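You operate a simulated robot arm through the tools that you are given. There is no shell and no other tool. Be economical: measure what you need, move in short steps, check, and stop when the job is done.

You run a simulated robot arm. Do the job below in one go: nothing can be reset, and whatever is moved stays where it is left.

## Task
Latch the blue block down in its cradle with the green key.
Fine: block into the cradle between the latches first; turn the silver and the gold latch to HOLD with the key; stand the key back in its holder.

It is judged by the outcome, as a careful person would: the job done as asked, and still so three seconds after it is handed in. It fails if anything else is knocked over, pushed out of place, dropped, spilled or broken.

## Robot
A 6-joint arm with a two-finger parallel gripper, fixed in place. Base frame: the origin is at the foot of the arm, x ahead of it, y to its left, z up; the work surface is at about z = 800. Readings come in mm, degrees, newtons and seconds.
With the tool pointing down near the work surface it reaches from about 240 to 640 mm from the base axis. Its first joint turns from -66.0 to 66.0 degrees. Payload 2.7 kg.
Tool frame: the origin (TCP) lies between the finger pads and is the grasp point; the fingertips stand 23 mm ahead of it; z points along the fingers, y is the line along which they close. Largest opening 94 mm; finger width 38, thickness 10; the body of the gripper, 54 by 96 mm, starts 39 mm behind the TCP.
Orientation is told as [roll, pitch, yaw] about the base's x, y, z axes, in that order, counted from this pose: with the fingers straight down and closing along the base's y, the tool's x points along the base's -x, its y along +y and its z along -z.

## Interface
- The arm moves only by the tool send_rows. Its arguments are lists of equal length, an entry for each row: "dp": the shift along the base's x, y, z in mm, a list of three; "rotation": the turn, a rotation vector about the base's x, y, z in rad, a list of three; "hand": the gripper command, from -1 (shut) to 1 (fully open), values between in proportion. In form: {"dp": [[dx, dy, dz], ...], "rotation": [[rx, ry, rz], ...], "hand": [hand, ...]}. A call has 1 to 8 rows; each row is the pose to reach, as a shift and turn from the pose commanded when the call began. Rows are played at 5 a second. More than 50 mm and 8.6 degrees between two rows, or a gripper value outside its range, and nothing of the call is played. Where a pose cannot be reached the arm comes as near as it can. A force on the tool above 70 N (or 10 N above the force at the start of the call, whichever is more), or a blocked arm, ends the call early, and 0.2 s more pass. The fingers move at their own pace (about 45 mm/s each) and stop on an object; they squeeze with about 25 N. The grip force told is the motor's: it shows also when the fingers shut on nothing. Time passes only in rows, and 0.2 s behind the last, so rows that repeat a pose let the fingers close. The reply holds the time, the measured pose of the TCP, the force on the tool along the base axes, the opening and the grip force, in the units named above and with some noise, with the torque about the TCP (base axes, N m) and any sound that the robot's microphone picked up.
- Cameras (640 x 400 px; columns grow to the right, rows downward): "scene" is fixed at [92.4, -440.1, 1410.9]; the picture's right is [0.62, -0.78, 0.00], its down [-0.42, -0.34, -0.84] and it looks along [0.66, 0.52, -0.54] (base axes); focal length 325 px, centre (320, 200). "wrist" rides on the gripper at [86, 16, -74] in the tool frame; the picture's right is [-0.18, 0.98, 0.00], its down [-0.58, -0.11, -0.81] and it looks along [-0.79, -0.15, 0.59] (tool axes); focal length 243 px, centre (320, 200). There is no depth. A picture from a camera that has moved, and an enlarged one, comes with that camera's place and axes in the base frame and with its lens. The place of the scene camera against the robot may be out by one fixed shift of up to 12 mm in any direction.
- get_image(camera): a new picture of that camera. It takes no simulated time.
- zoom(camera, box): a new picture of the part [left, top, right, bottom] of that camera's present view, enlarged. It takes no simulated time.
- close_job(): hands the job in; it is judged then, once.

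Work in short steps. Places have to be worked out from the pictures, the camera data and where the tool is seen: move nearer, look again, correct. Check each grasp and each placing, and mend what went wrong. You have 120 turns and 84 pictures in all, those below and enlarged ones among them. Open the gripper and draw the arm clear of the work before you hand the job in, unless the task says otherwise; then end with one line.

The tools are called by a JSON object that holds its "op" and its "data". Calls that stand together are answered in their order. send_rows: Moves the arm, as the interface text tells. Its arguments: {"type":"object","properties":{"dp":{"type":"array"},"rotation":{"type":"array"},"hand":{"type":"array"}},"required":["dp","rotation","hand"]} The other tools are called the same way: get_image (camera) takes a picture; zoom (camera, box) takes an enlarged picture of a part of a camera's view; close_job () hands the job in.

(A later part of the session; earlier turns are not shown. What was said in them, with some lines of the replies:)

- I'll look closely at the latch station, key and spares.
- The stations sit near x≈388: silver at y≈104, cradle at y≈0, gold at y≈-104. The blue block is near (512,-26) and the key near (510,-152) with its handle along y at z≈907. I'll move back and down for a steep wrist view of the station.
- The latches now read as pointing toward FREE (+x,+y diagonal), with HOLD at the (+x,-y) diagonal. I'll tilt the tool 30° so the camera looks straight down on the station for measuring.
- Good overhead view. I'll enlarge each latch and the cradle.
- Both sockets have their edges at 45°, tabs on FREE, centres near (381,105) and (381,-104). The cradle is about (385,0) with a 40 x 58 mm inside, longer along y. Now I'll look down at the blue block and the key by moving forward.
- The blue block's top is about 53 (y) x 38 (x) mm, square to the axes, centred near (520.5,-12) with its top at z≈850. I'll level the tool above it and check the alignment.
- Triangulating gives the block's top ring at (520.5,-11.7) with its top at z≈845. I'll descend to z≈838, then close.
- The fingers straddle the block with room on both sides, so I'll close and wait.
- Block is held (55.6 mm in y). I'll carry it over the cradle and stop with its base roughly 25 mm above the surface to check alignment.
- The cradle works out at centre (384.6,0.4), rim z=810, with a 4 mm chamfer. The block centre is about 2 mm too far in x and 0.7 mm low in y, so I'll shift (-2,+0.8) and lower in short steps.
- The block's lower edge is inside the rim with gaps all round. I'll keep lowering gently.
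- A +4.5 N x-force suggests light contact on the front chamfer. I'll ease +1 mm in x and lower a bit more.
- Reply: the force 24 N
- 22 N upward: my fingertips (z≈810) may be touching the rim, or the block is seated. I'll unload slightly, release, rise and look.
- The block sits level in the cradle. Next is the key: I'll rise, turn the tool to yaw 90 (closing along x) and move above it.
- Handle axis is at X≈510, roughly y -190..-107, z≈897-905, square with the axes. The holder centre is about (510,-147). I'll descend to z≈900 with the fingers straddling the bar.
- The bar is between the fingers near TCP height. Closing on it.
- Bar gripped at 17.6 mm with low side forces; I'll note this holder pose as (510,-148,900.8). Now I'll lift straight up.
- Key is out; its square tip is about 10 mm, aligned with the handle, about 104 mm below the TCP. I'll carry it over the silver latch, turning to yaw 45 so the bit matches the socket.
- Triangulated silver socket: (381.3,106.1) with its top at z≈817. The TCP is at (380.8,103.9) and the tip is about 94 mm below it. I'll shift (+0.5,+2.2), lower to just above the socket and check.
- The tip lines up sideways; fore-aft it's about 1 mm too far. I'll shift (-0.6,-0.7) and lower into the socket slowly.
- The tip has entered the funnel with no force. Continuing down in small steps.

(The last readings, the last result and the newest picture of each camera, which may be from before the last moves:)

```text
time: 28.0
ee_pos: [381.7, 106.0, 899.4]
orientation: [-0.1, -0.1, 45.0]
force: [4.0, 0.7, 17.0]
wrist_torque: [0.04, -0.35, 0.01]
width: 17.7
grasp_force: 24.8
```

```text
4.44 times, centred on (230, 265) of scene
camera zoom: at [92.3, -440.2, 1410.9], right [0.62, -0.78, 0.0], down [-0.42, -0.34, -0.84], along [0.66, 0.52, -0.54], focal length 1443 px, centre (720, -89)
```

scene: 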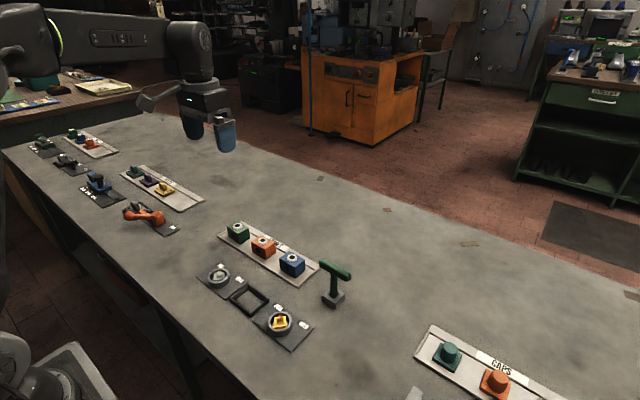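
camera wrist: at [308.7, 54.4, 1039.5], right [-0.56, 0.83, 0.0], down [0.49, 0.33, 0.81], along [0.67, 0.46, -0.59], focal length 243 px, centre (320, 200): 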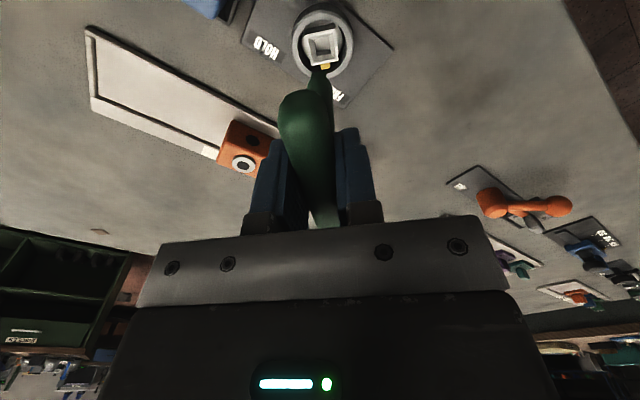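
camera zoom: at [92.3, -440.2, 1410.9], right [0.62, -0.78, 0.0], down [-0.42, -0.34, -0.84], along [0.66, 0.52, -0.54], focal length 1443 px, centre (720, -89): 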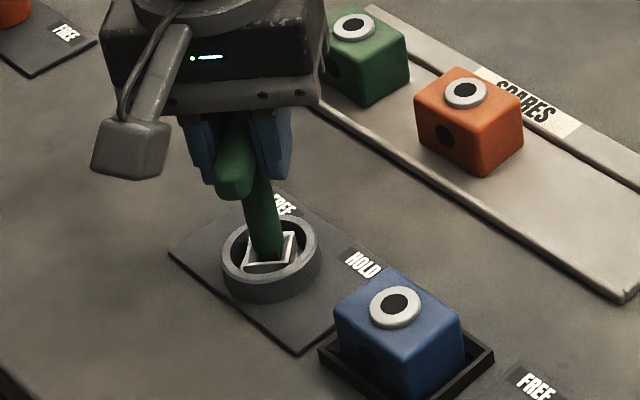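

The bit appears to be in the square bore, bottomed out at about 17 N. I'll ease up 1.5 mm and begin turning clockwise, watching torque and sound.

{"op": "send_rows", "data": {"dp": [[0, 0, 1.5], [0, 0, 1.5], [0, 0, 1.5], [0, 0, 1.5], [0, 0, 1.5]], "rotation": [[0, 0, 0], [0, 0, -0.13], [0, 0, -0.26], [0, 0, -0.39], [0, 0, -0.52]], "hand": [-1, -1, -1, -1, -1]}}

{"op": "zoom", "data": {"camera": "wrist", "box": [260, 30, 380, 120]}}

{"op": "zoom", "data": {"camera": "scene", "box": [180, 220, 280, 310]}}

```text
time: 29.2
ee_pos: [380.8, 106.8, 899.7]
orientation: [0.0, 0.1, 14.9]
force: [4.6, -0.6, -1.5]
wrist_torque: [0.04, -0.41, 0.02]
width: 17.9
grasp_force: 24.5
```

```text
4.44 times, centred on (320, 75) of wrist
camera zoom: at [293.6, 99.6, 973.9], right [-0.08, 1.0, 0.0], down [0.59, 0.05, 0.81], along [0.8, 0.06, -0.59], focal length 1078 px, centre (320, 756)
```

zoom: 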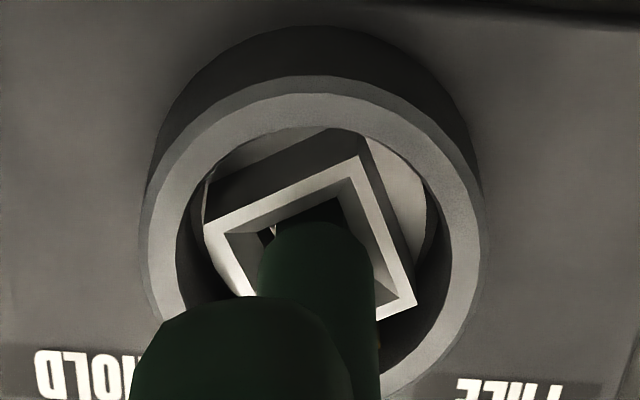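

```text
4.44 times, centred on (230, 265) of scene
camera zoom: at [92.5, -440.1, 1410.9], right [0.62, -0.78, 0.0], down [-0.42, -0.34, -0.84], along [0.66, 0.52, -0.54], focal length 1443 px, centre (720, -89)
```

zoom: 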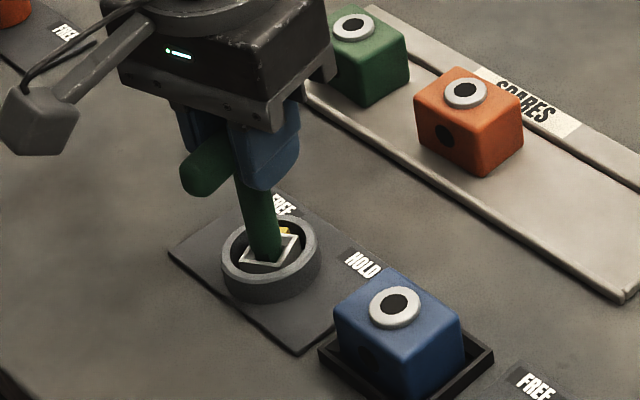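

The socket is following with some backlash (tool −30°, socket a bit less). I'll relieve the +x side load slightly and keep turning.

{"op": "send_rows", "data": {"dp": [[0.7, 0, 0], [0.7, 0, 0], [0.7, 0, 0], [0.7, 0, 0], [0.7, 0, 0], [0.7, 0, 0], [0.7, 0, 0], [0.7, 0, 0]], "rotation": [[0, 0, -0.13], [0, 0, -0.26], [0, 0, -0.39], [0, 0, -0.52], [0, 0, -0.65], [0, 0, -0.78], [0, 0, -0.91], [0, 0, -1.05]], "hand": [-1, -1, -1, -1, -1, -1, -1, -1]}}

{"op": "zoom", "data": {"camera": "wrist", "box": [260, 30, 380, 120]}}

{"op": "zoom", "data": {"camera": "scene", "box": [180, 220, 280, 310]}}

```text
time: 31.0
ee_pos: [382.0, 106.3, 898.9]
orientation: [-0.1, 0.0, -45.1]
force: [3.4, -11.3, 1.7]
wrist_torque: [-0.8, -0.19, 0.05]
width: 17.8
grasp_force: 25.3
```

```text
4.44 times, centred on (320, 75) of wrist
camera zoom: at [331.9, 179.0, 973.9], right [0.83, 0.56, 0.0], down [0.33, -0.49, 0.81], along [0.45, -0.67, -0.59], focal length 1078 px, centre (320, 756)
```

zoom: 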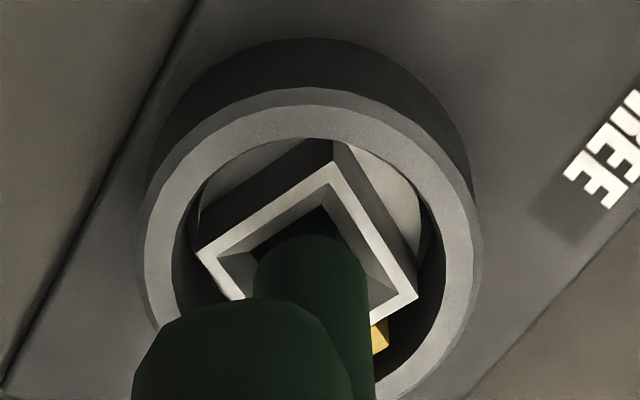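

```text
4.44 times, centred on (230, 265) of scene
camera zoom: at [92.4, -440.4, 1410.9], right [0.62, -0.78, 0.0], down [-0.42, -0.34, -0.84], along [0.66, 0.52, -0.54], focal length 1443 px, centre (720, -89)
```

zoom: 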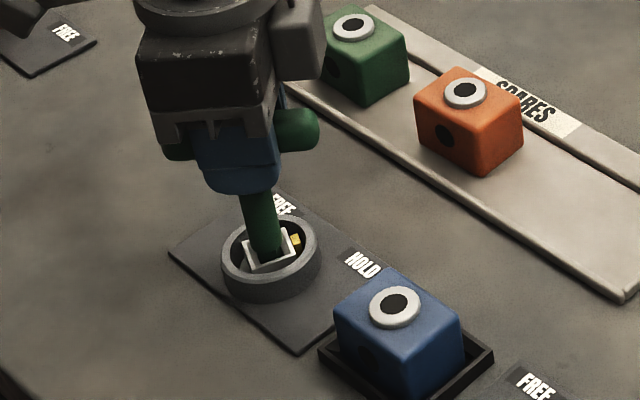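

The socket lags by roughly 25°, and there's an −11 N y side load. I'll shift −0.8 in y and keep turning another 30°.

{"op": "send_rows", "data": {"dp": [[0.2, -0.8, 0], [0.2, -0.8, 0], [0.2, -0.8, 0], [0.2, -0.8, 0], [0.2, -0.8, 0]], "rotation": [[0, 0, 0], [0, 0, -0.13], [0, 0, -0.26], [0, 0, -0.35], [0, 0, -0.35]], "hand": [-1, -1, -1, -1, -1]}}

{"op": "zoom", "data": {"camera": "wrist", "box": [260, 30, 380, 120]}}

{"op": "zoom", "data": {"camera": "scene", "box": [180, 220, 280, 310]}}

```text
time: 32.2
ee_pos: [382.7, 104.6, 899.4]
orientation: [-0.1, 0.0, -65.2]
force: [-6.2, -6.0, 1.6]
wrist_torque: [-0.42, 0.49, 0.05]
width: 17.9
grasp_force: 25.0
```

```text
4.44 times, centred on (320, 75) of wrist
camera zoom: at [360.1, 191.1, 973.8], right [0.97, 0.25, 0.0], down [0.15, -0.57, 0.81], along [0.2, -0.78, -0.59], focal length 1078 px, centre (320, 756)
```

zoom: 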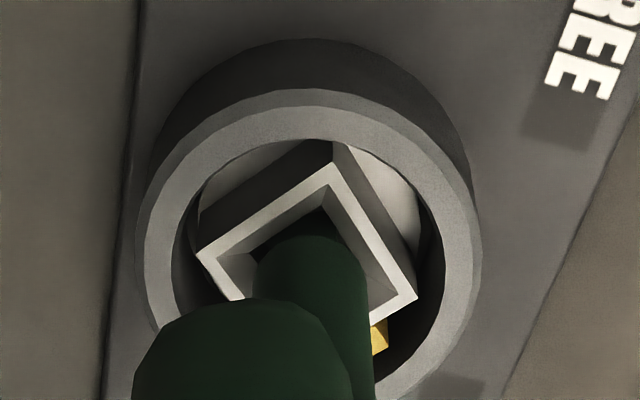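

```text
4.44 times, centred on (230, 265) of scene
camera zoom: at [92.3, -440.3, 1410.9], right [0.62, -0.78, 0.0], down [-0.42, -0.34, -0.84], along [0.66, 0.52, -0.54], focal length 1443 px, centre (720, -89)
```

zoom: 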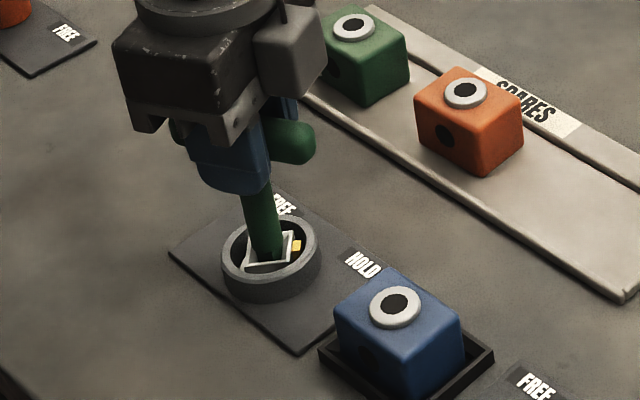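

The lag is now steady at about 22°, putting the socket near −40°. I'll turn another 8° while trimming the side load and watching for a stop.

{"op": "send_rows", "data": {"dp": [[-0.4, -0.4, 0], [-0.4, -0.4, 0], [-0.4, -0.4, 0], [-0.4, -0.4, 0]], "rotation": [[0, 0, -0.05], [0, 0, -0.1], [0, 0, -0.14], [0, 0, -0.14]], "hand": [-1, -1, -1, -1]}}

{"op": "zoom", "data": {"camera": "wrist", "box": [260, 30, 380, 120]}}

{"op": "zoom", "data": {"camera": "scene", "box": [200, 245, 260, 300]}}

```text
time: 33.2
ee_pos: [382.5, 104.6, 900.2]
orientation: [-0.1, 0.0, -73.1]
force: [-4.6, -1.9, -3.8]
wrist_torque: [0.0, 0.43, 0.43]
width: 17.9
grasp_force: 25.3
```

```text
4.44 times, centred on (320, 75) of wrist
camera zoom: at [371.6, 193.0, 973.9], right [0.99, 0.11, 0.0], down [0.06, -0.59, 0.81], along [0.09, -0.8, -0.59], focal length 1078 px, centre (320, 756)
```

zoom: 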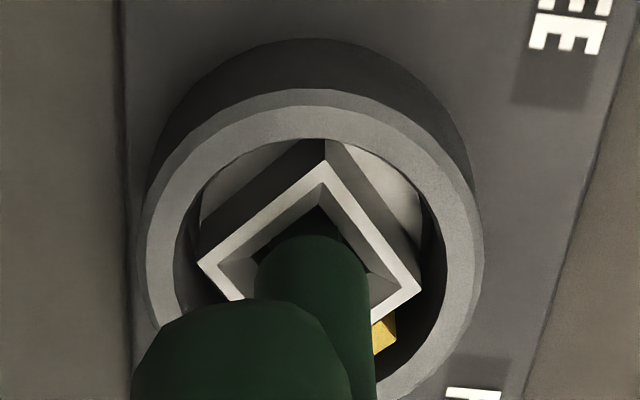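

```text
7.27 times, centred on (230, 272) of scene
camera zoom: at [92.3, -440.2, 1410.9], right [0.62, -0.78, 0.0], down [-0.42, -0.34, -0.84], along [0.66, 0.52, -0.54], focal length 2362 px, centre (974, -327)
```

zoom: 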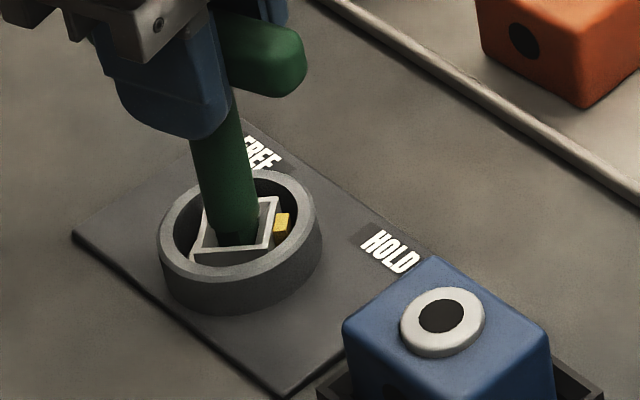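

Torque rose to 0.43 Nm and the socket edges now compute to −45.3°, so silver is at HOLD against its stop. I'll unwind the backlash (+26°) so the bit centres, then lift out.

{"op": "send_rows", "data": {"dp": [[0, 0, 0], [0, 0, 0], [0, 0, 0], [0, 0, 0], [0, 0, 3], [0, 0, 15], [0, 0, 40], [0, 0, 40]], "rotation": [[0, 0, 0.12], [0, 0, 0.24], [0, 0, 0.36], [0, 0, 0.45], [0, 0, 0.45], [0, 0, 0.45], [0, 0, 0.45], [0, 0, 0.45]], "hand": [-1, -1, -1, -1, -1, -1, -1, -1]}}

{"op": "zoom", "data": {"camera": "wrist", "box": [240, 0, 400, 120]}}

{"op": "zoom", "data": {"camera": "scene", "box": [180, 220, 280, 310]}}

```text
time: 35.0
ee_pos: [382.1, 106.2, 939.7]
orientation: [0.0, -0.1, -47.3]
force: [1.0, 0.2, -2.1]
wrist_torque: [0.01, 0.0, -0.01]
width: 17.7
grasp_force: 24.7
```

```text
3.33 times, centred on (320, 60) of wrist
camera zoom: at [334.2, 180.5, 1014.3], right [0.85, 0.53, 0.0], down [0.31, -0.5, 0.81], along [0.43, -0.68, -0.59], focal length 809 px, centre (320, 667)
```

zoom: 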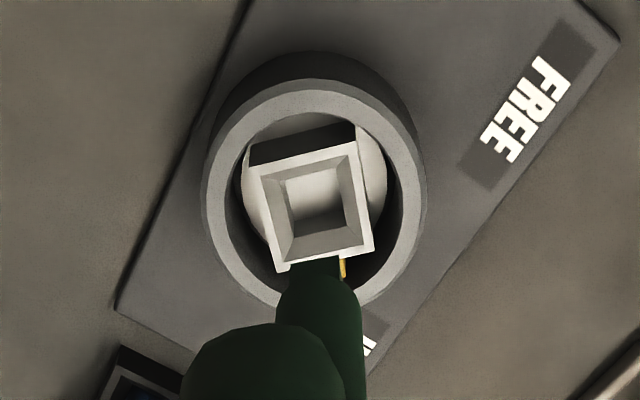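

```text
4.44 times, centred on (230, 265) of scene
camera zoom: at [92.4, -440.1, 1410.9], right [0.62, -0.78, 0.0], down [-0.42, -0.34, -0.84], along [0.66, 0.52, -0.54], focal length 1443 px, centre (720, -89)
```

zoom: 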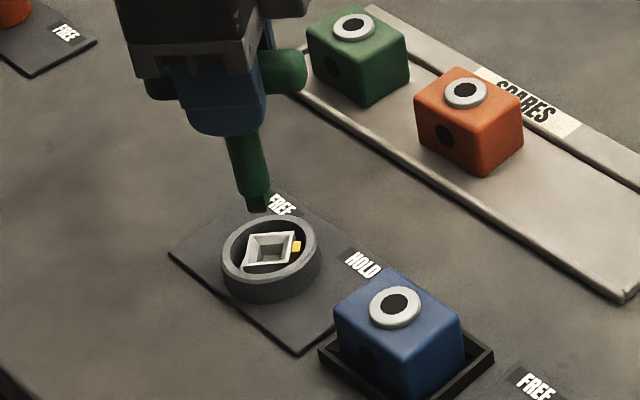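

Silver reads about −44° after removal, tab on HOLD. The key slid up a few mm in the grip (tip now about 86 mm below the TCP). I'll move to the gold latch, turning back to yaw 45 on the way.

{"op": "send_rows", "data": {"dp": [[0, 0, 25], [0, -20, 45], [0, -50, 45], [-0.5, -85, 45], [-0.5, -120, 45], [-1, -150, 45], [-1, -180, 45], [-1, -211.5, 45]], "rotation": [[0, 0, 0.134], [0, 0, 0.268], [0, 0, 0.402], [0, 0, 0.536], [0, 0, 0.67], [0, 0, 0.804], [0, 0, 0.938], [0, 0, 1.072]], "hand": [-1, -1, -1, -1, -1, -1, -1, -1]}}

{"op": "send_rows", "data": {"dp": [[0, 0, 0], [0, 0, 0], [0, 0, -10], [0, 0, -20], [0, 0, -30], [0, 0, -30]], "rotation": [[0, 0, 0.134], [0, 0, 0.268], [0, 0, 0.402], [0, 0, 0.539], [0, 0, 0.539], [0, 0, 0.539]], "hand": [-1, -1, -1, -1, -1, -1]}}

{"op": "zoom", "data": {"camera": "wrist", "box": [240, 0, 400, 120]}}

{"op": "get_image", "data": {"camera": "scene"}}

```text
time: 36.8
ee_pos: [382.3, -106.7, 985.4]
orientation: [0.0, 0.0, 14.1]
force: [-0.6, -0.2, -1.8]
wrist_torque: [-0.01, 0.01, -0.01]
width: 17.9
grasp_force: 25.0
```

```text
time: 38.2
ee_pos: [380.8, -107.8, 955.3]
orientation: [0.0, 0.1, 45.1]
force: [-0.6, -0.2, -1.1]
wrist_torque: [0.02, -0.01, 0.02]
width: 17.7
grasp_force: 24.8
```

```text
3.33 times, centred on (320, 60) of wrist
camera zoom: at [308.3, -155.8, 1029.7], right [-0.57, 0.82, 0.0], down [0.49, 0.33, 0.81], along [0.66, 0.46, -0.59], focal length 809 px, centre (320, 667)
```

zoom: 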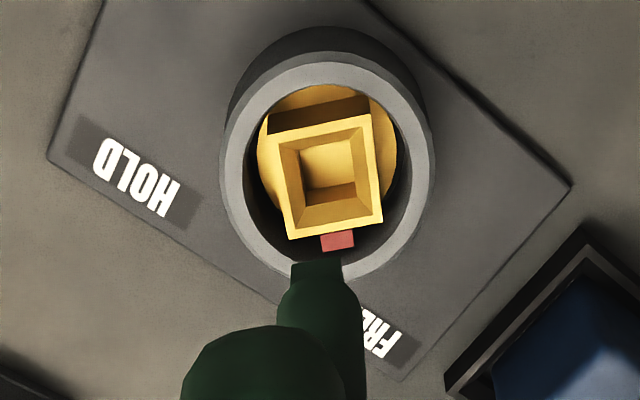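

```text
31 pictures are left
```

scene: 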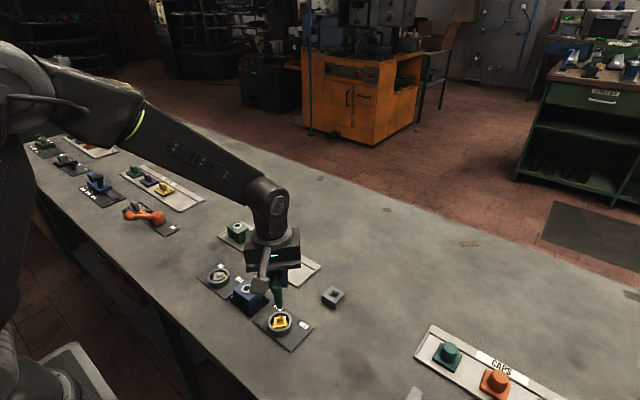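

Gold socket estimated about (+0.5,+1.8) from the tip, which is about 85 mm below the TCP. I'll lower to just above it and check.

{"op": "send_rows", "data": {"dp": [[0.5, 1.8, -15], [0.5, 1.8, -30], [0.5, 1.8, -45], [0.5, 1.8, -45]], "rotation": [[0, 0, 0], [0, 0, 0], [0, 0, 0], [0, 0, 0]], "hand": [-1, -1, -1, -1]}}

{"op": "zoom", "data": {"camera": "wrist", "box": [260, 30, 380, 120]}}

```text
time: 39.2
ee_pos: [381.5, -105.3, 910.4]
orientation: [0.0, 0.0, 45.1]
force: [0.9, 0.2, -1.2]
wrist_torque: [0.01, 0.01, 0.01]
width: 17.9
grasp_force: 24.6
```

```text
4.44 times, centred on (320, 75) of wrist
camera zoom: at [309.1, -154.3, 983.8], right [-0.57, 0.82, 0.0], down [0.49, 0.33, 0.81], along [0.67, 0.46, -0.59], focal length 1078 px, centre (320, 756)
```

zoom: 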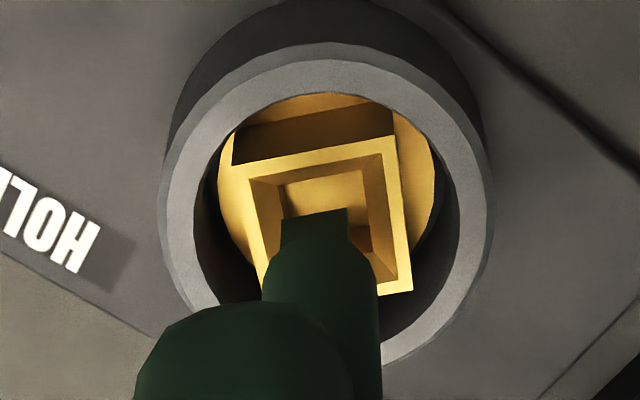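

Residual offset is roughly (-0.2,+0.8). I'll apply that and lower in until contact.

{"op": "send_rows", "data": {"dp": [[-0.2, 0.8, 0], [-0.2, 0.8, -4], [-0.2, 0.8, -8], [-0.2, 0.8, -11], [-0.2, 0.8, -13], [-0.2, 0.8, -13]], "rotation": [[0, 0, 0], [0, 0, 0], [0, 0, 0], [0, 0, 0], [0, 0, 0], [0, 0, 0]], "hand": [-1, -1, -1, -1, -1, -1]}}

{"op": "send_rows", "data": {"dp": [[0, 0, -1], [0, 0, -2], [0, 0, -2]], "rotation": [[0, 0, 0], [0, 0, 0], [0, 0, 0]], "hand": [-1, -1, -1]}}

```text
time: 40.6
ee_pos: [380.8, -102.8, 898.7]
orientation: [0.0, -0.2, 45.2]
force: [-2.9, 1.1, 19.1]
wrist_torque: [0.04, 0.32, 0.01]
width: 17.9
grasp_force: 24.7
```

```text
time: 41.4
ee_pos: [381.2, -104.9, 896.0]
orientation: [-0.1, -0.1, 45.1]
force: [1.2, 2.0, 17.8]
wrist_torque: [0.15, -0.06, -0.02]
width: 17.9
grasp_force: 25.6
```

{"op": "zoom", "data": {"camera": "wrist", "box": [260, 30, 380, 120]}}

```text
4.44 times, centred on (320, 75) of wrist
camera zoom: at [308.8, -153.3, 969.7], right [-0.57, 0.82, 0.0], down [0.49, 0.33, 0.81], along [0.67, 0.46, -0.59], focal length 1078 px, centre (320, 756)
```

zoom: 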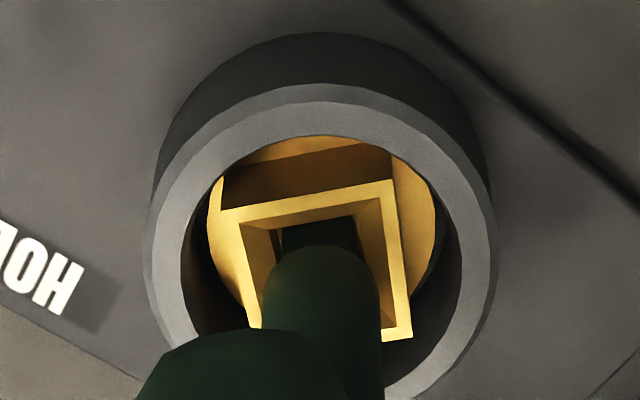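

The bit is in the gold socket. Easing up 1 mm and turning clockwise 64° first.

{"op": "send_rows", "data": {"dp": [[0, 0, 1], [0, 0, 1], [0, 0, 1], [0, 0, 1], [0, 0, 1], [0, 0, 1], [0, 0, 1], [0, 0, 1]], "rotation": [[0, 0, -0.14], [0, 0, -0.28], [0, 0, -0.42], [0, 0, -0.56], [0, 0, -0.7], [0, 0, -0.84], [0, 0, -0.98], [0, 0, -1.12]], "hand": [-1, -1, -1, -1, -1, -1, -1, -1]}}

{"op": "zoom", "data": {"camera": "wrist", "box": [260, 30, 380, 120]}}

```text
time: 43.2
ee_pos: [381.0, -104.1, 896.1]
orientation: [0.0, 0.1, -19.2]
force: [0.5, -4.8, 1.9]
wrist_torque: [-0.33, -0.06, 0.02]
width: 17.8
grasp_force: 24.7
```

```text
4.44 times, centred on (320, 75) of wrist
camera zoom: at [304.6, -59.7, 969.7], right [0.5, 0.87, 0.0], down [0.51, -0.3, 0.81], along [0.7, -0.4, -0.59], focal length 1078 px, centre (320, 756)
```

zoom: 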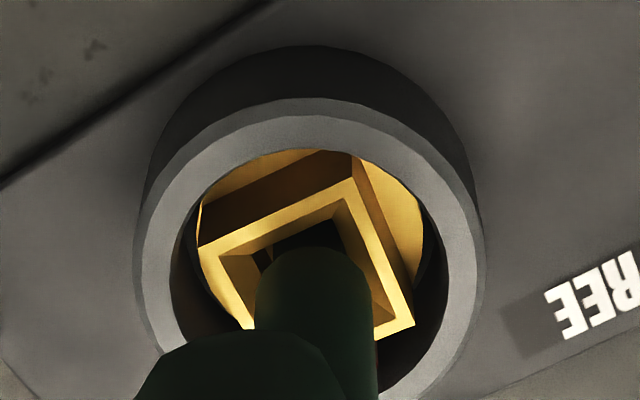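

Following with about 15° lag. Continuing to roughly yaw −66.

{"op": "send_rows", "data": {"dp": [[0, -0.4, 0], [0, -0.4, 0], [0, -0.4, 0], [0, -0.4, 0], [0, -0.4, 0], [0, -0.4, 0], [0, -0.4, 0]], "rotation": [[0, 0, -0.13], [0, 0, -0.26], [0, 0, -0.39], [0, 0, -0.52], [0, 0, -0.65], [0, 0, -0.75], [0, 0, -0.82]], "hand": [-1, -1, -1, -1, -1, -1, -1]}}

{"op": "zoom", "data": {"camera": "wrist", "box": [260, 30, 380, 120]}}

```text
time: 44.8
ee_pos: [381.4, -104.1, 894.7]
orientation: [-0.1, 0.1, -66.3]
force: [1.3, -9.6, -7.2]
wrist_torque: [-0.67, -0.03, 0.02]
width: 17.8
grasp_force: 25.2
```

```text
4.44 times, centred on (320, 75) of wrist
camera zoom: at [360.9, -18.6, 970.0], right [0.97, 0.23, 0.0], down [0.14, -0.58, 0.81], along [0.18, -0.79, -0.59], focal length 1078 px, centre (320, 756)
```

zoom: 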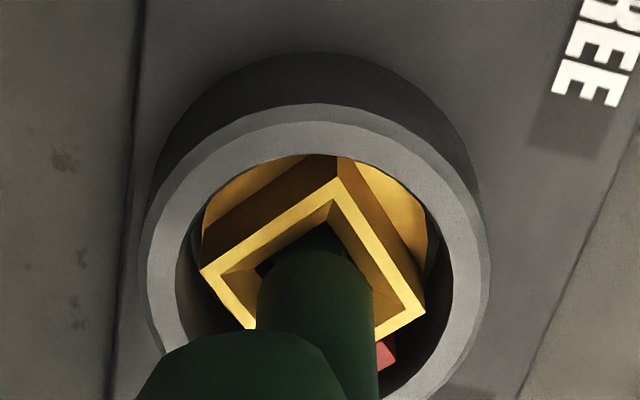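

The socket computes to about −43°. I'll turn 8-10° more to meet the stop, trimming the y side load.

{"op": "send_rows", "data": {"dp": [[0, -0.6, 0], [0, -0.6, 0], [0, -0.6, 0], [0, -0.6, 0]], "rotation": [[0, 0, -0.05], [0, 0, -0.1], [0, 0, -0.15], [0, 0, -0.15]], "hand": [-1, -1, -1, -1]}}

{"op": "zoom", "data": {"camera": "wrist", "box": [260, 30, 380, 120]}}

```text
time: 45.8
ee_pos: [379.5, -105.5, 895.2]
orientation: [0.0, 0.0, -74.8]
force: [-2.5, -2.1, -1.2]
wrist_torque: [0.05, 0.16, 0.55]
width: 17.7
grasp_force: 24.6
```

```text
4.44 times, centred on (320, 75) of wrist
camera zoom: at [373.2, -16.7, 970.1], right [1.0, 0.08, 0.0], down [0.05, -0.59, 0.81], along [0.06, -0.8, -0.59], focal length 1078 px, centre (320, 756)
```

zoom: 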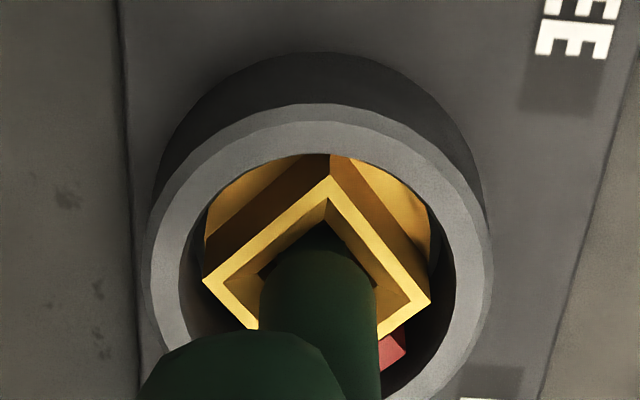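

Torque reached 0.55 Nm with the socket at about −46°: gold is at its HOLD stop. Unwinding the backlash and lifting out.

{"op": "send_rows", "data": {"dp": [[0, 0, 0], [0, 0, 0], [0, 0, 0], [0, 0, 0], [0, 0, 3], [0, 0, 15], [0, 0, 45], [0, 0, 75]], "rotation": [[0, 0, 0.12], [0, 0, 0.24], [0, 0, 0.36], [0, 0, 0.46], [0, 0, 0.46], [0, 0, 0.46], [0, 0, 0.46], [0, 0, 0.46]], "hand": [-1, -1, -1, -1, -1, -1, -1, -1]}}

{"op": "zoom", "data": {"camera": "wrist", "box": [220, 0, 420, 150]}}

{"op": "zoom", "data": {"camera": "scene", "box": [190, 230, 360, 350]}}

```text
time: 47.6
ee_pos: [381.3, -106.2, 971.3]
orientation: [-0.1, 0.0, -48.3]
force: [-0.3, 0.4, -2.1]
wrist_torque: [-0.03, 0.0, 0.01]
width: 17.7
grasp_force: 25.2
```

```text
2.67 times, centred on (320, 75) of wrist
camera zoom: at [335.1, -29.5, 1045.1], right [0.86, 0.52, 0.0], down [0.31, -0.51, 0.81], along [0.42, -0.69, -0.59], focal length 647 px, centre (320, 533)
```

zoom: 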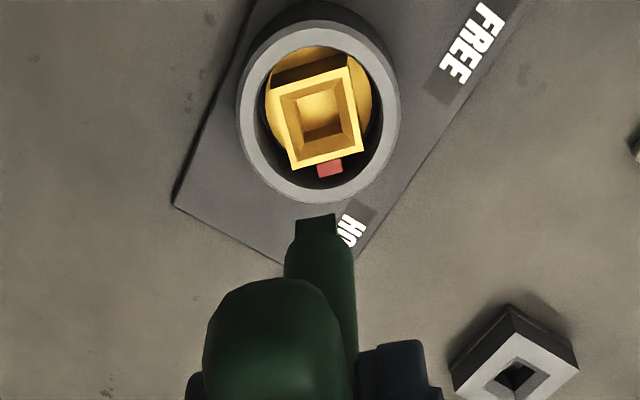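

```text
3.33 times, centred on (275, 290) of scene
camera zoom: at [92.4, -440.1, 1410.9], right [0.62, -0.78, 0.0], down [-0.42, -0.34, -0.84], along [0.66, 0.52, -0.54], focal length 1082 px, centre (470, -100)
```

zoom: 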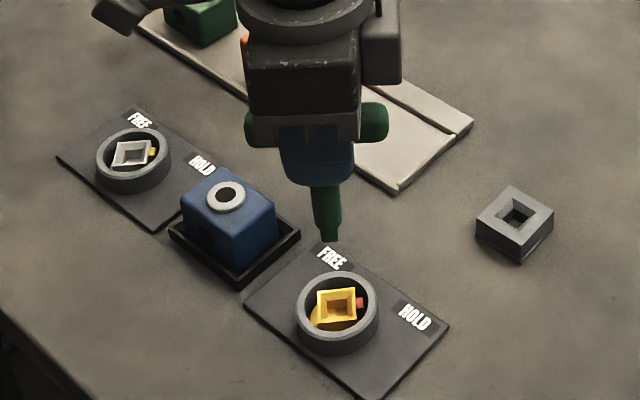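

Both tabs point to HOLD. Now I'll carry the key back over its holder, returning to yaw 90 as it stood originally.

{"op": "send_rows", "data": {"dp": [[10, -4, 10], [30, -10, 10], [50, -16, 10], [70, -23, 10], [90, -30, 10], [110, -37, 10], [129.5, -43.5, 10], [129.5, -43.5, 10]], "rotation": [[0, 0, 0.142], [0, 0, 0.284], [0, 0, 0.426], [0, 0, 0.568], [0, 0, 0.71], [0, 0, 0.852], [0, 0, 0.994], [0, 0, 1.136]], "hand": [-1, -1, -1, -1, -1, -1, -1, -1]}}

{"op": "send_rows", "data": {"dp": [[0, 0, 0], [0, 0, 0], [0, 0, 0], [0, 0, 0], [0, 0, 0], [0, 0, 0], [0, 0, 0], [0, 0, 0]], "rotation": [[0, 0, 0.142], [0, 0, 0.284], [0, 0, 0.426], [0, 0, 0.568], [0, 0, 0.71], [0, 0, 0.852], [0, 0, 0.994], [0, 0, 1.136]], "hand": [-1, -1, -1, -1, -1, -1, -1, -1]}}

{"op": "send_rows", "data": {"dp": [[0, 0, 0], [0, 0, -20], [0, 0, -40], [0, 0, -40]], "rotation": [[0, 0, 0.075], [0, 0, 0.1466], [0, 0, 0.1466], [0, 0, 0.1466]], "hand": [-1, -1, -1, -1]}}

{"op": "zoom", "data": {"camera": "wrist", "box": [240, 0, 400, 120]}}

```text
time: 49.4
ee_pos: [510.6, -149.5, 980.1]
orientation: [0.0, 0.0, 16.9]
force: [-0.6, 0.8, -1.9]
wrist_torque: [0.01, -0.01, 0.01]
width: 17.7
grasp_force: 24.7
```

```text
time: 51.2
ee_pos: [510.9, -148.1, 981.2]
orientation: [0.0, 0.0, 82.1]
force: [0.3, 0.9, -1.7]
wrist_torque: [-0.02, 0.02, 0.02]
width: 17.4
grasp_force: 24.8
```

```text
time: 52.2
ee_pos: [509.9, -148.3, 940.1]
orientation: [0.1, -0.1, 90.3]
force: [-0.7, 0.5, -1.3]
wrist_torque: [-0.01, -0.02, 0.0]
width: 18.0
grasp_force: 25.4
```

```text
3.33 times, centred on (320, 60) of wrist
camera zoom: at [493.9, -234.2, 1014.9], right [-0.98, 0.18, 0.0], down [0.11, 0.58, 0.81], along [0.14, 0.79, -0.59], focal length 809 px, centre (320, 667)
```

zoom: 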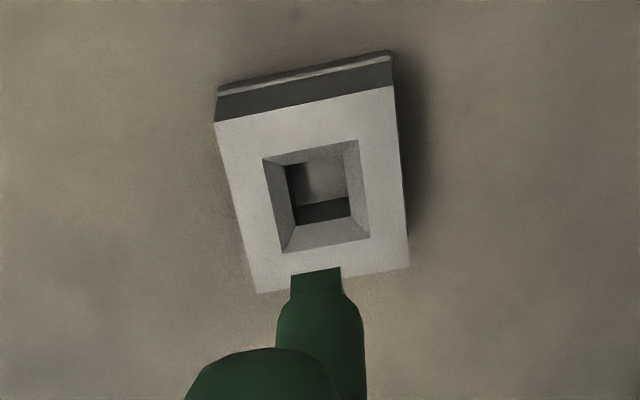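

The holder (top z≈818) is aligned within about 1 mm and 1° of the key, and its funnel is generous. I'll lower with a −0.5 mm y trim.

{"op": "send_rows", "data": {"dp": [[0, -0.5, -15], [0, -0.5, -28], [0, -0.5, -37], [0, -0.5, -42], [0, -0.5, -45], [0, -0.5, -45]], "rotation": [[0, 0, 0], [0, 0, 0], [0, 0, 0], [0, 0, 0], [0, 0, 0], [0, 0, 0]], "hand": [-1, -1, -1, -1, -1, -1]}}

{"op": "zoom", "data": {"camera": "wrist", "box": [260, 20, 380, 110]}}

```text
time: 53.6
ee_pos: [510.9, -147.1, 895.5]
orientation: [0.0, 0.0, 90.2]
force: [0.9, 0.7, -1.2]
wrist_torque: [-0.06, -0.04, -0.01]
width: 17.6
grasp_force: 24.7
```

```text
4.44 times, centred on (320, 65) of wrist
camera zoom: at [494.5, -234.8, 970.3], right [-0.98, 0.18, 0.0], down [0.11, 0.58, 0.81], along [0.14, 0.79, -0.59], focal length 1078 px, centre (320, 800)
```

zoom: 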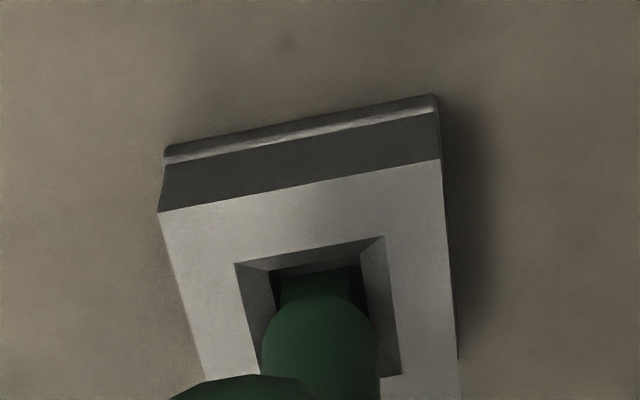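

The tip is inside the holder with clearance and no force. I'll lower further in small steps to seat it.

{"op": "send_rows", "data": {"dp": [[0, 0, -2], [0, 0, -4], [0, 0, -5.5], [0, 0, -5.5]], "rotation": [[0, 0, 0], [0, 0, 0], [0, 0, 0], [0, 0, 0]], "hand": [-1, -1, -1, -1]}}

{"op": "send_rows", "data": {"dp": [[0, 0, -1], [0, 0, -2], [0, 0, -2]], "rotation": [[0, 0, 0], [0, 0, 0], [0, 0, 0]], "hand": [-1, -1, -1]}}

```text
time: 54.6
ee_pos: [511.5, -149.9, 892.5]
orientation: [-0.2, 0.1, 90.2]
force: [-3.0, 4.8, 15.0]
wrist_torque: [0.29, 0.26, -0.04]
width: 17.6
grasp_force: 24.9
```

```text
time: 55.4
ee_pos: [511.0, -149.0, 889.7]
orientation: [-0.2, 0.1, 90.2]
force: [-0.5, -1.1, 18.8]
wrist_torque: [-0.18, 0.01, -0.01]
width: 17.7
grasp_force: 24.2
```

Contact at about the original depth (tip ≈807-810). I'll check the pictures before releasing.

{"op": "zoom", "data": {"camera": "scene", "box": [270, 210, 390, 310]}}

{"op": "zoom", "data": {"camera": "wrist", "box": [260, 20, 380, 110]}}

```text
4.00 times, centred on (330, 260) of scene
camera zoom: at [92.1, -440.1, 1411.0], right [0.62, -0.78, 0.0], down [-0.42, -0.34, -0.84], along [0.66, 0.52, -0.54], focal length 1299 px, centre (280, -40)
```

zoom: 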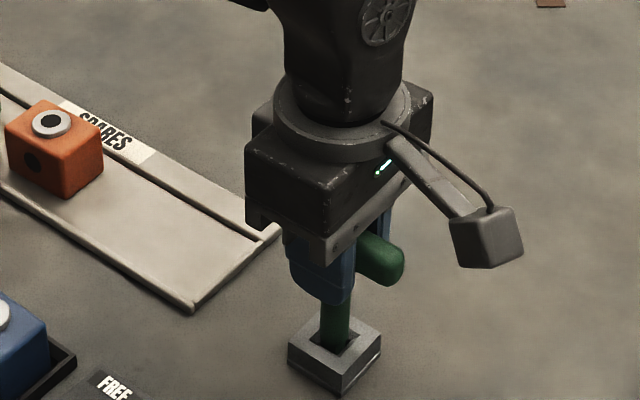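

```text
4.44 times, centred on (320, 65) of wrist
camera zoom: at [494.6, -235.3, 963.8], right [-0.98, 0.18, 0.0], down [0.1, 0.58, 0.81], along [0.15, 0.79, -0.59], focal length 1078 px, centre (320, 800)
```

zoom: 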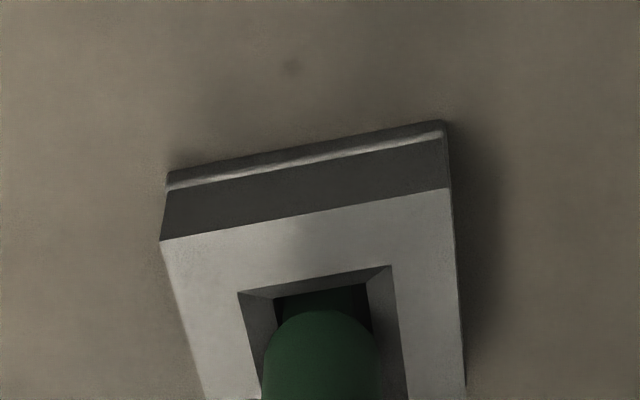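

The stem stands upright in the hole. I'll unload and open the fingers only slightly first, to see that it stands on its own.

{"op": "send_rows", "data": {"dp": [[0, 0, 0.5], [0, 0, 0.5], [0, 0, 0.5], [0, 0, 0.5], [0, 0, 0.5]], "rotation": [[0, 0, 0], [0, 0, 0], [0, 0, 0], [0, 0, 0], [0, 0, 0]], "hand": [-0.6, -0.5, -0.4, -0.3, -0.3]}}

{"op": "zoom", "data": {"camera": "scene", "box": [270, 210, 390, 310]}}

{"op": "get_image", "data": {"camera": "wrist"}}

```text
time: 56.6
ee_pos: [510.5, -147.8, 889.0]
orientation: [-0.1, 0.0, 90.2]
force: [0.0, -0.2, -0.1]
wrist_torque: [-0.01, 0.02, -0.02]
width: 32.8
grasp_force: 0.0
```

```text
4.00 times, centred on (330, 260) of scene
camera zoom: at [92.4, -440.1, 1410.9], right [0.62, -0.78, 0.0], down [-0.42, -0.34, -0.84], along [0.66, 0.52, -0.54], focal length 1299 px, centre (280, -40)
```

zoom: 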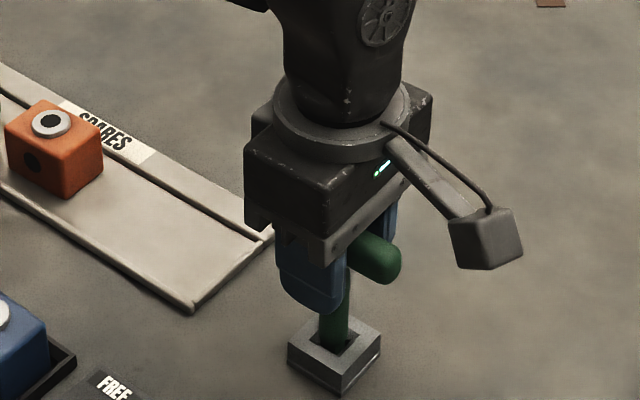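

```text
18 pictures are left
camera wrist: at [494.5, -235.1, 963.1], right [-0.98, 0.18, 0.0], down [0.11, 0.58, 0.81], along [0.15, 0.79, -0.59], focal length 243 px, centre (320, 200)
```

wrist: 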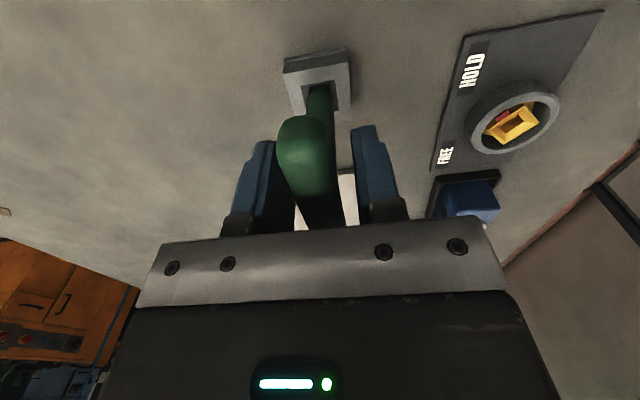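

The key stands by itself. I'll open wider and rise straight up.

{"op": "send_rows", "data": {"dp": [[0, 0, 0], [0, 0, 0], [0, 0, 0], [0, 0, 20], [0, 0, 50], [0, 0, 90], [0, 0, 120], [0, 0, 120]], "rotation": [[0, 0, 0], [0, 0, 0], [0, 0, 0], [0, 0, 0], [0, 0, 0], [0, 0, 0], [0, 0, 0], [0, 0, 0]], "hand": [0.3, 0.5, 0.5, 0.5, 0.5, 0.5, 0.5, 0.5]}}

{"op": "zoom", "data": {"camera": "scene", "box": [190, 210, 370, 355]}}

{"op": "zoom", "data": {"camera": "wrist", "box": [230, 0, 430, 150]}}

```text
time: 58.4
ee_pos: [510.6, -149.0, 1010.4]
orientation: [0.0, -0.1, 90.2]
force: [-0.4, 0.2, -0.1]
wrist_torque: [-0.01, -0.02, -0.01]
width: 70.4
grasp_force: 0.1
```

```text
2.76 times, centred on (280, 282) of scene
camera zoom: at [92.4, -440.1, 1410.9], right [0.62, -0.78, 0.0], down [-0.42, -0.34, -0.84], along [0.66, 0.52, -0.54], focal length 896 px, centre (430, -28)
```

zoom: 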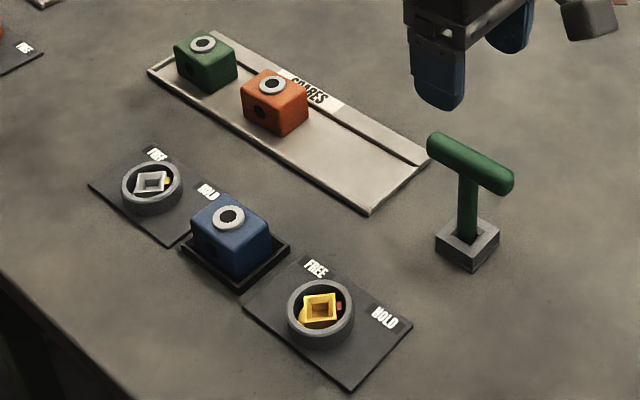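

```text
2.67 times, centred on (330, 75) of wrist
camera zoom: at [495.4, -234.8, 1084.2], right [-0.98, 0.18, 0.0], down [0.11, 0.58, 0.81], along [0.14, 0.79, -0.59], focal length 647 px, centre (293, 533)
```

zoom: 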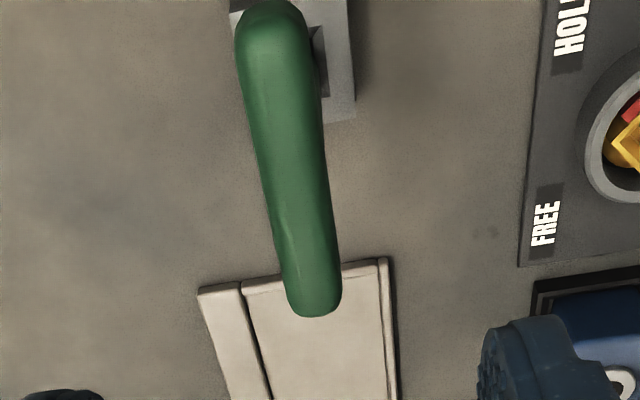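

The key stands exactly as at the start. Now I'll return to the earlier overhead view to verify both latch angles.

{"op": "send_rows", "data": {"dp": [[-5, 10, 10], [-15, 30, 10], [-30, 50, 10], [-45, 70, 10], [-60, 90, 10], [-70, 110, 0], [-80, 130, -10], [-91, 149, -20]], "rotation": [[0, 0, -0.14], [0, 0, -0.28], [0, 0, -0.42], [0, 0, -0.56], [0, 0, -0.7], [0, 0, -0.84], [0, 0, -0.98], [0, 0, -1.12]], "hand": [1, 1, 1, 1, 1, 1, 1, 1]}}

{"op": "send_rows", "data": {"dp": [[0, 0, 0], [0, 0, 0], [0, 0, 0], [0, 0, 0], [0, 0, 0]], "rotation": [[0, 0, -0.14], [0, 0, -0.28], [0, 0, -0.42], [0, 0, -0.4543], [0, 0, -0.4543]], "hand": [1, 1, 1, 1, 1]}}

{"op": "send_rows", "data": {"dp": [[0, 0, -5], [0, 0, -10], [0, 0, -15], [0, 0, -19], [0, 0, -19]], "rotation": [[0, 0.131, 0], [0, 0.262, 0], [0, 0.393, 0], [0, 0.524, 0], [0, 0.524, 0]], "hand": [1, 1, 1, 1, 1]}}

{"op": "zoom", "data": {"camera": "wrist", "box": [360, 20, 520, 130]}}

{"op": "zoom", "data": {"camera": "wrist", "box": [170, 50, 330, 160]}}

{"op": "zoom", "data": {"camera": "wrist", "box": [270, 50, 400, 140]}}

```text
time: 60.2
ee_pos: [418.2, 0.1, 987.9]
orientation: [0.0, 0.0, 25.9]
force: [0.4, -0.1, -0.1]
wrist_torque: [-0.01, -0.01, 0.04]
width: 93.9
grasp_force: 0.1
```

```text
time: 61.4
ee_pos: [418.3, -0.6, 989.4]
orientation: [0.0, 0.0, 0.0]
force: [-0.8, -0.3, 0.6]
wrist_torque: [0.02, 0.01, 0.04]
width: 93.9
grasp_force: 0.0
```

```text
time: 62.6
ee_pos: [418.4, 0.8, 969.6]
orientation: [0.0, 30.1, 0.0]
force: [0.2, -0.3, 0.4]
wrist_torque: [0.02, -0.01, 0.03]
width: 93.9
grasp_force: 0.0
```

```text
3.64 times, centred on (440, 75) of wrist
camera zoom: at [381.5, 16.7, 1077.2], right [0.16, 0.98, -0.09], down [0.91, -0.11, 0.41], along [0.39, -0.15, -0.91], focal length 882 px, centre (-116, 654)
```

zoom: 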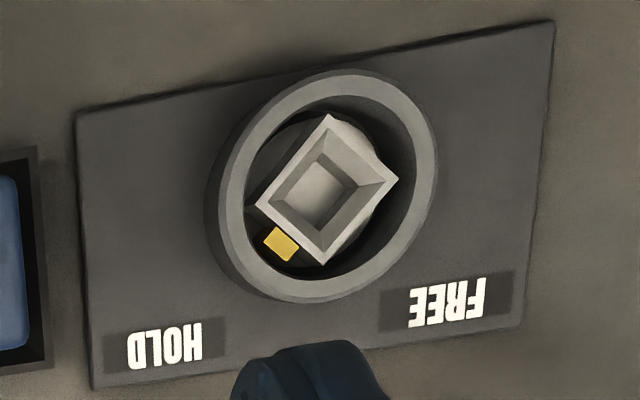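

```text
3.64 times, centred on (250, 105) of wrist
camera zoom: at [381.5, 16.7, 1077.2], right [0.16, 0.98, -0.09], down [0.91, -0.11, 0.41], along [0.39, -0.15, -0.91], focal length 882 px, centre (574, 546)
```

zoom: 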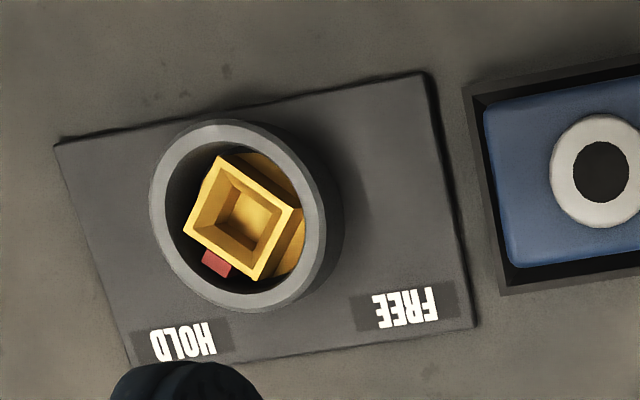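

```text
4.44 times, centred on (335, 95) of wrist
camera zoom: at [381.5, 16.7, 1077.2], right [0.16, 0.98, -0.09], down [0.91, -0.11, 0.41], along [0.39, -0.15, -0.91], focal length 1078 px, centre (253, 667)
```

zoom: 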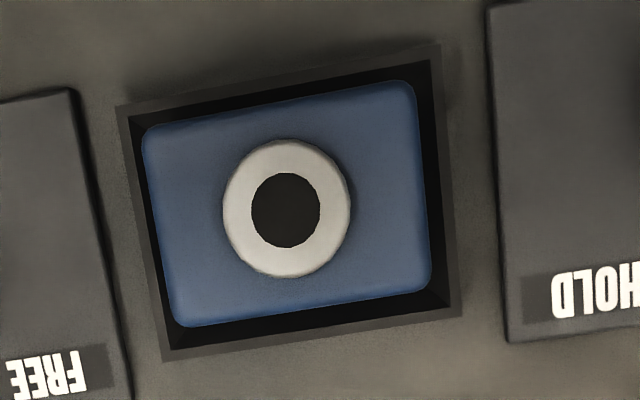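

Both sockets have turned a full 90° with their tabs on HOLD, the block is seated square in the cradle, and the key is in its holder. I'll draw the arm up clear.

{"op": "send_rows", "data": {"dp": [[0, 10, 35], [0, 20, 70], [0, 30, 105], [0, 40, 140], [0, 40, 140], [0, 40, 140]], "rotation": [[0, -0.131, 0], [0, -0.262, 0], [0, -0.393, 0], [0, -0.524, 0], [0, -0.524, 0], [0, -0.524, 0]], "hand": [1, 1, 1, 1, 1, 1]}}

{"op": "get_image", "data": {"camera": "scene"}}

```text
time: 64.0
ee_pos: [419.0, 38.9, 1109.6]
orientation: [-0.1, 0.0, -0.1]
force: [-0.9, -0.5, -0.1]
wrist_torque: [-0.01, -0.03, 0.02]
width: 93.9
grasp_force: 0.1
```

```text
12 pictures are left
```

scene: 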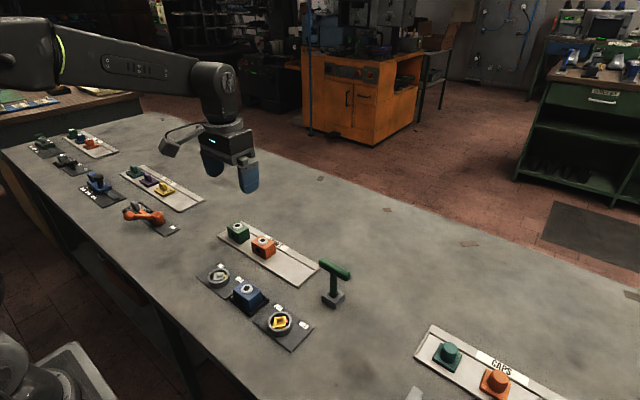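

The arm is clear, everything is in place and nothing else has moved, so I'm handing the job in.

{"op": "close_job", "data": {}}

```text
The job is handed in.
```

The blue block is seated in its cradle, the silver and gold latches are both turned to HOLD, and the green key is standing back in its holder.
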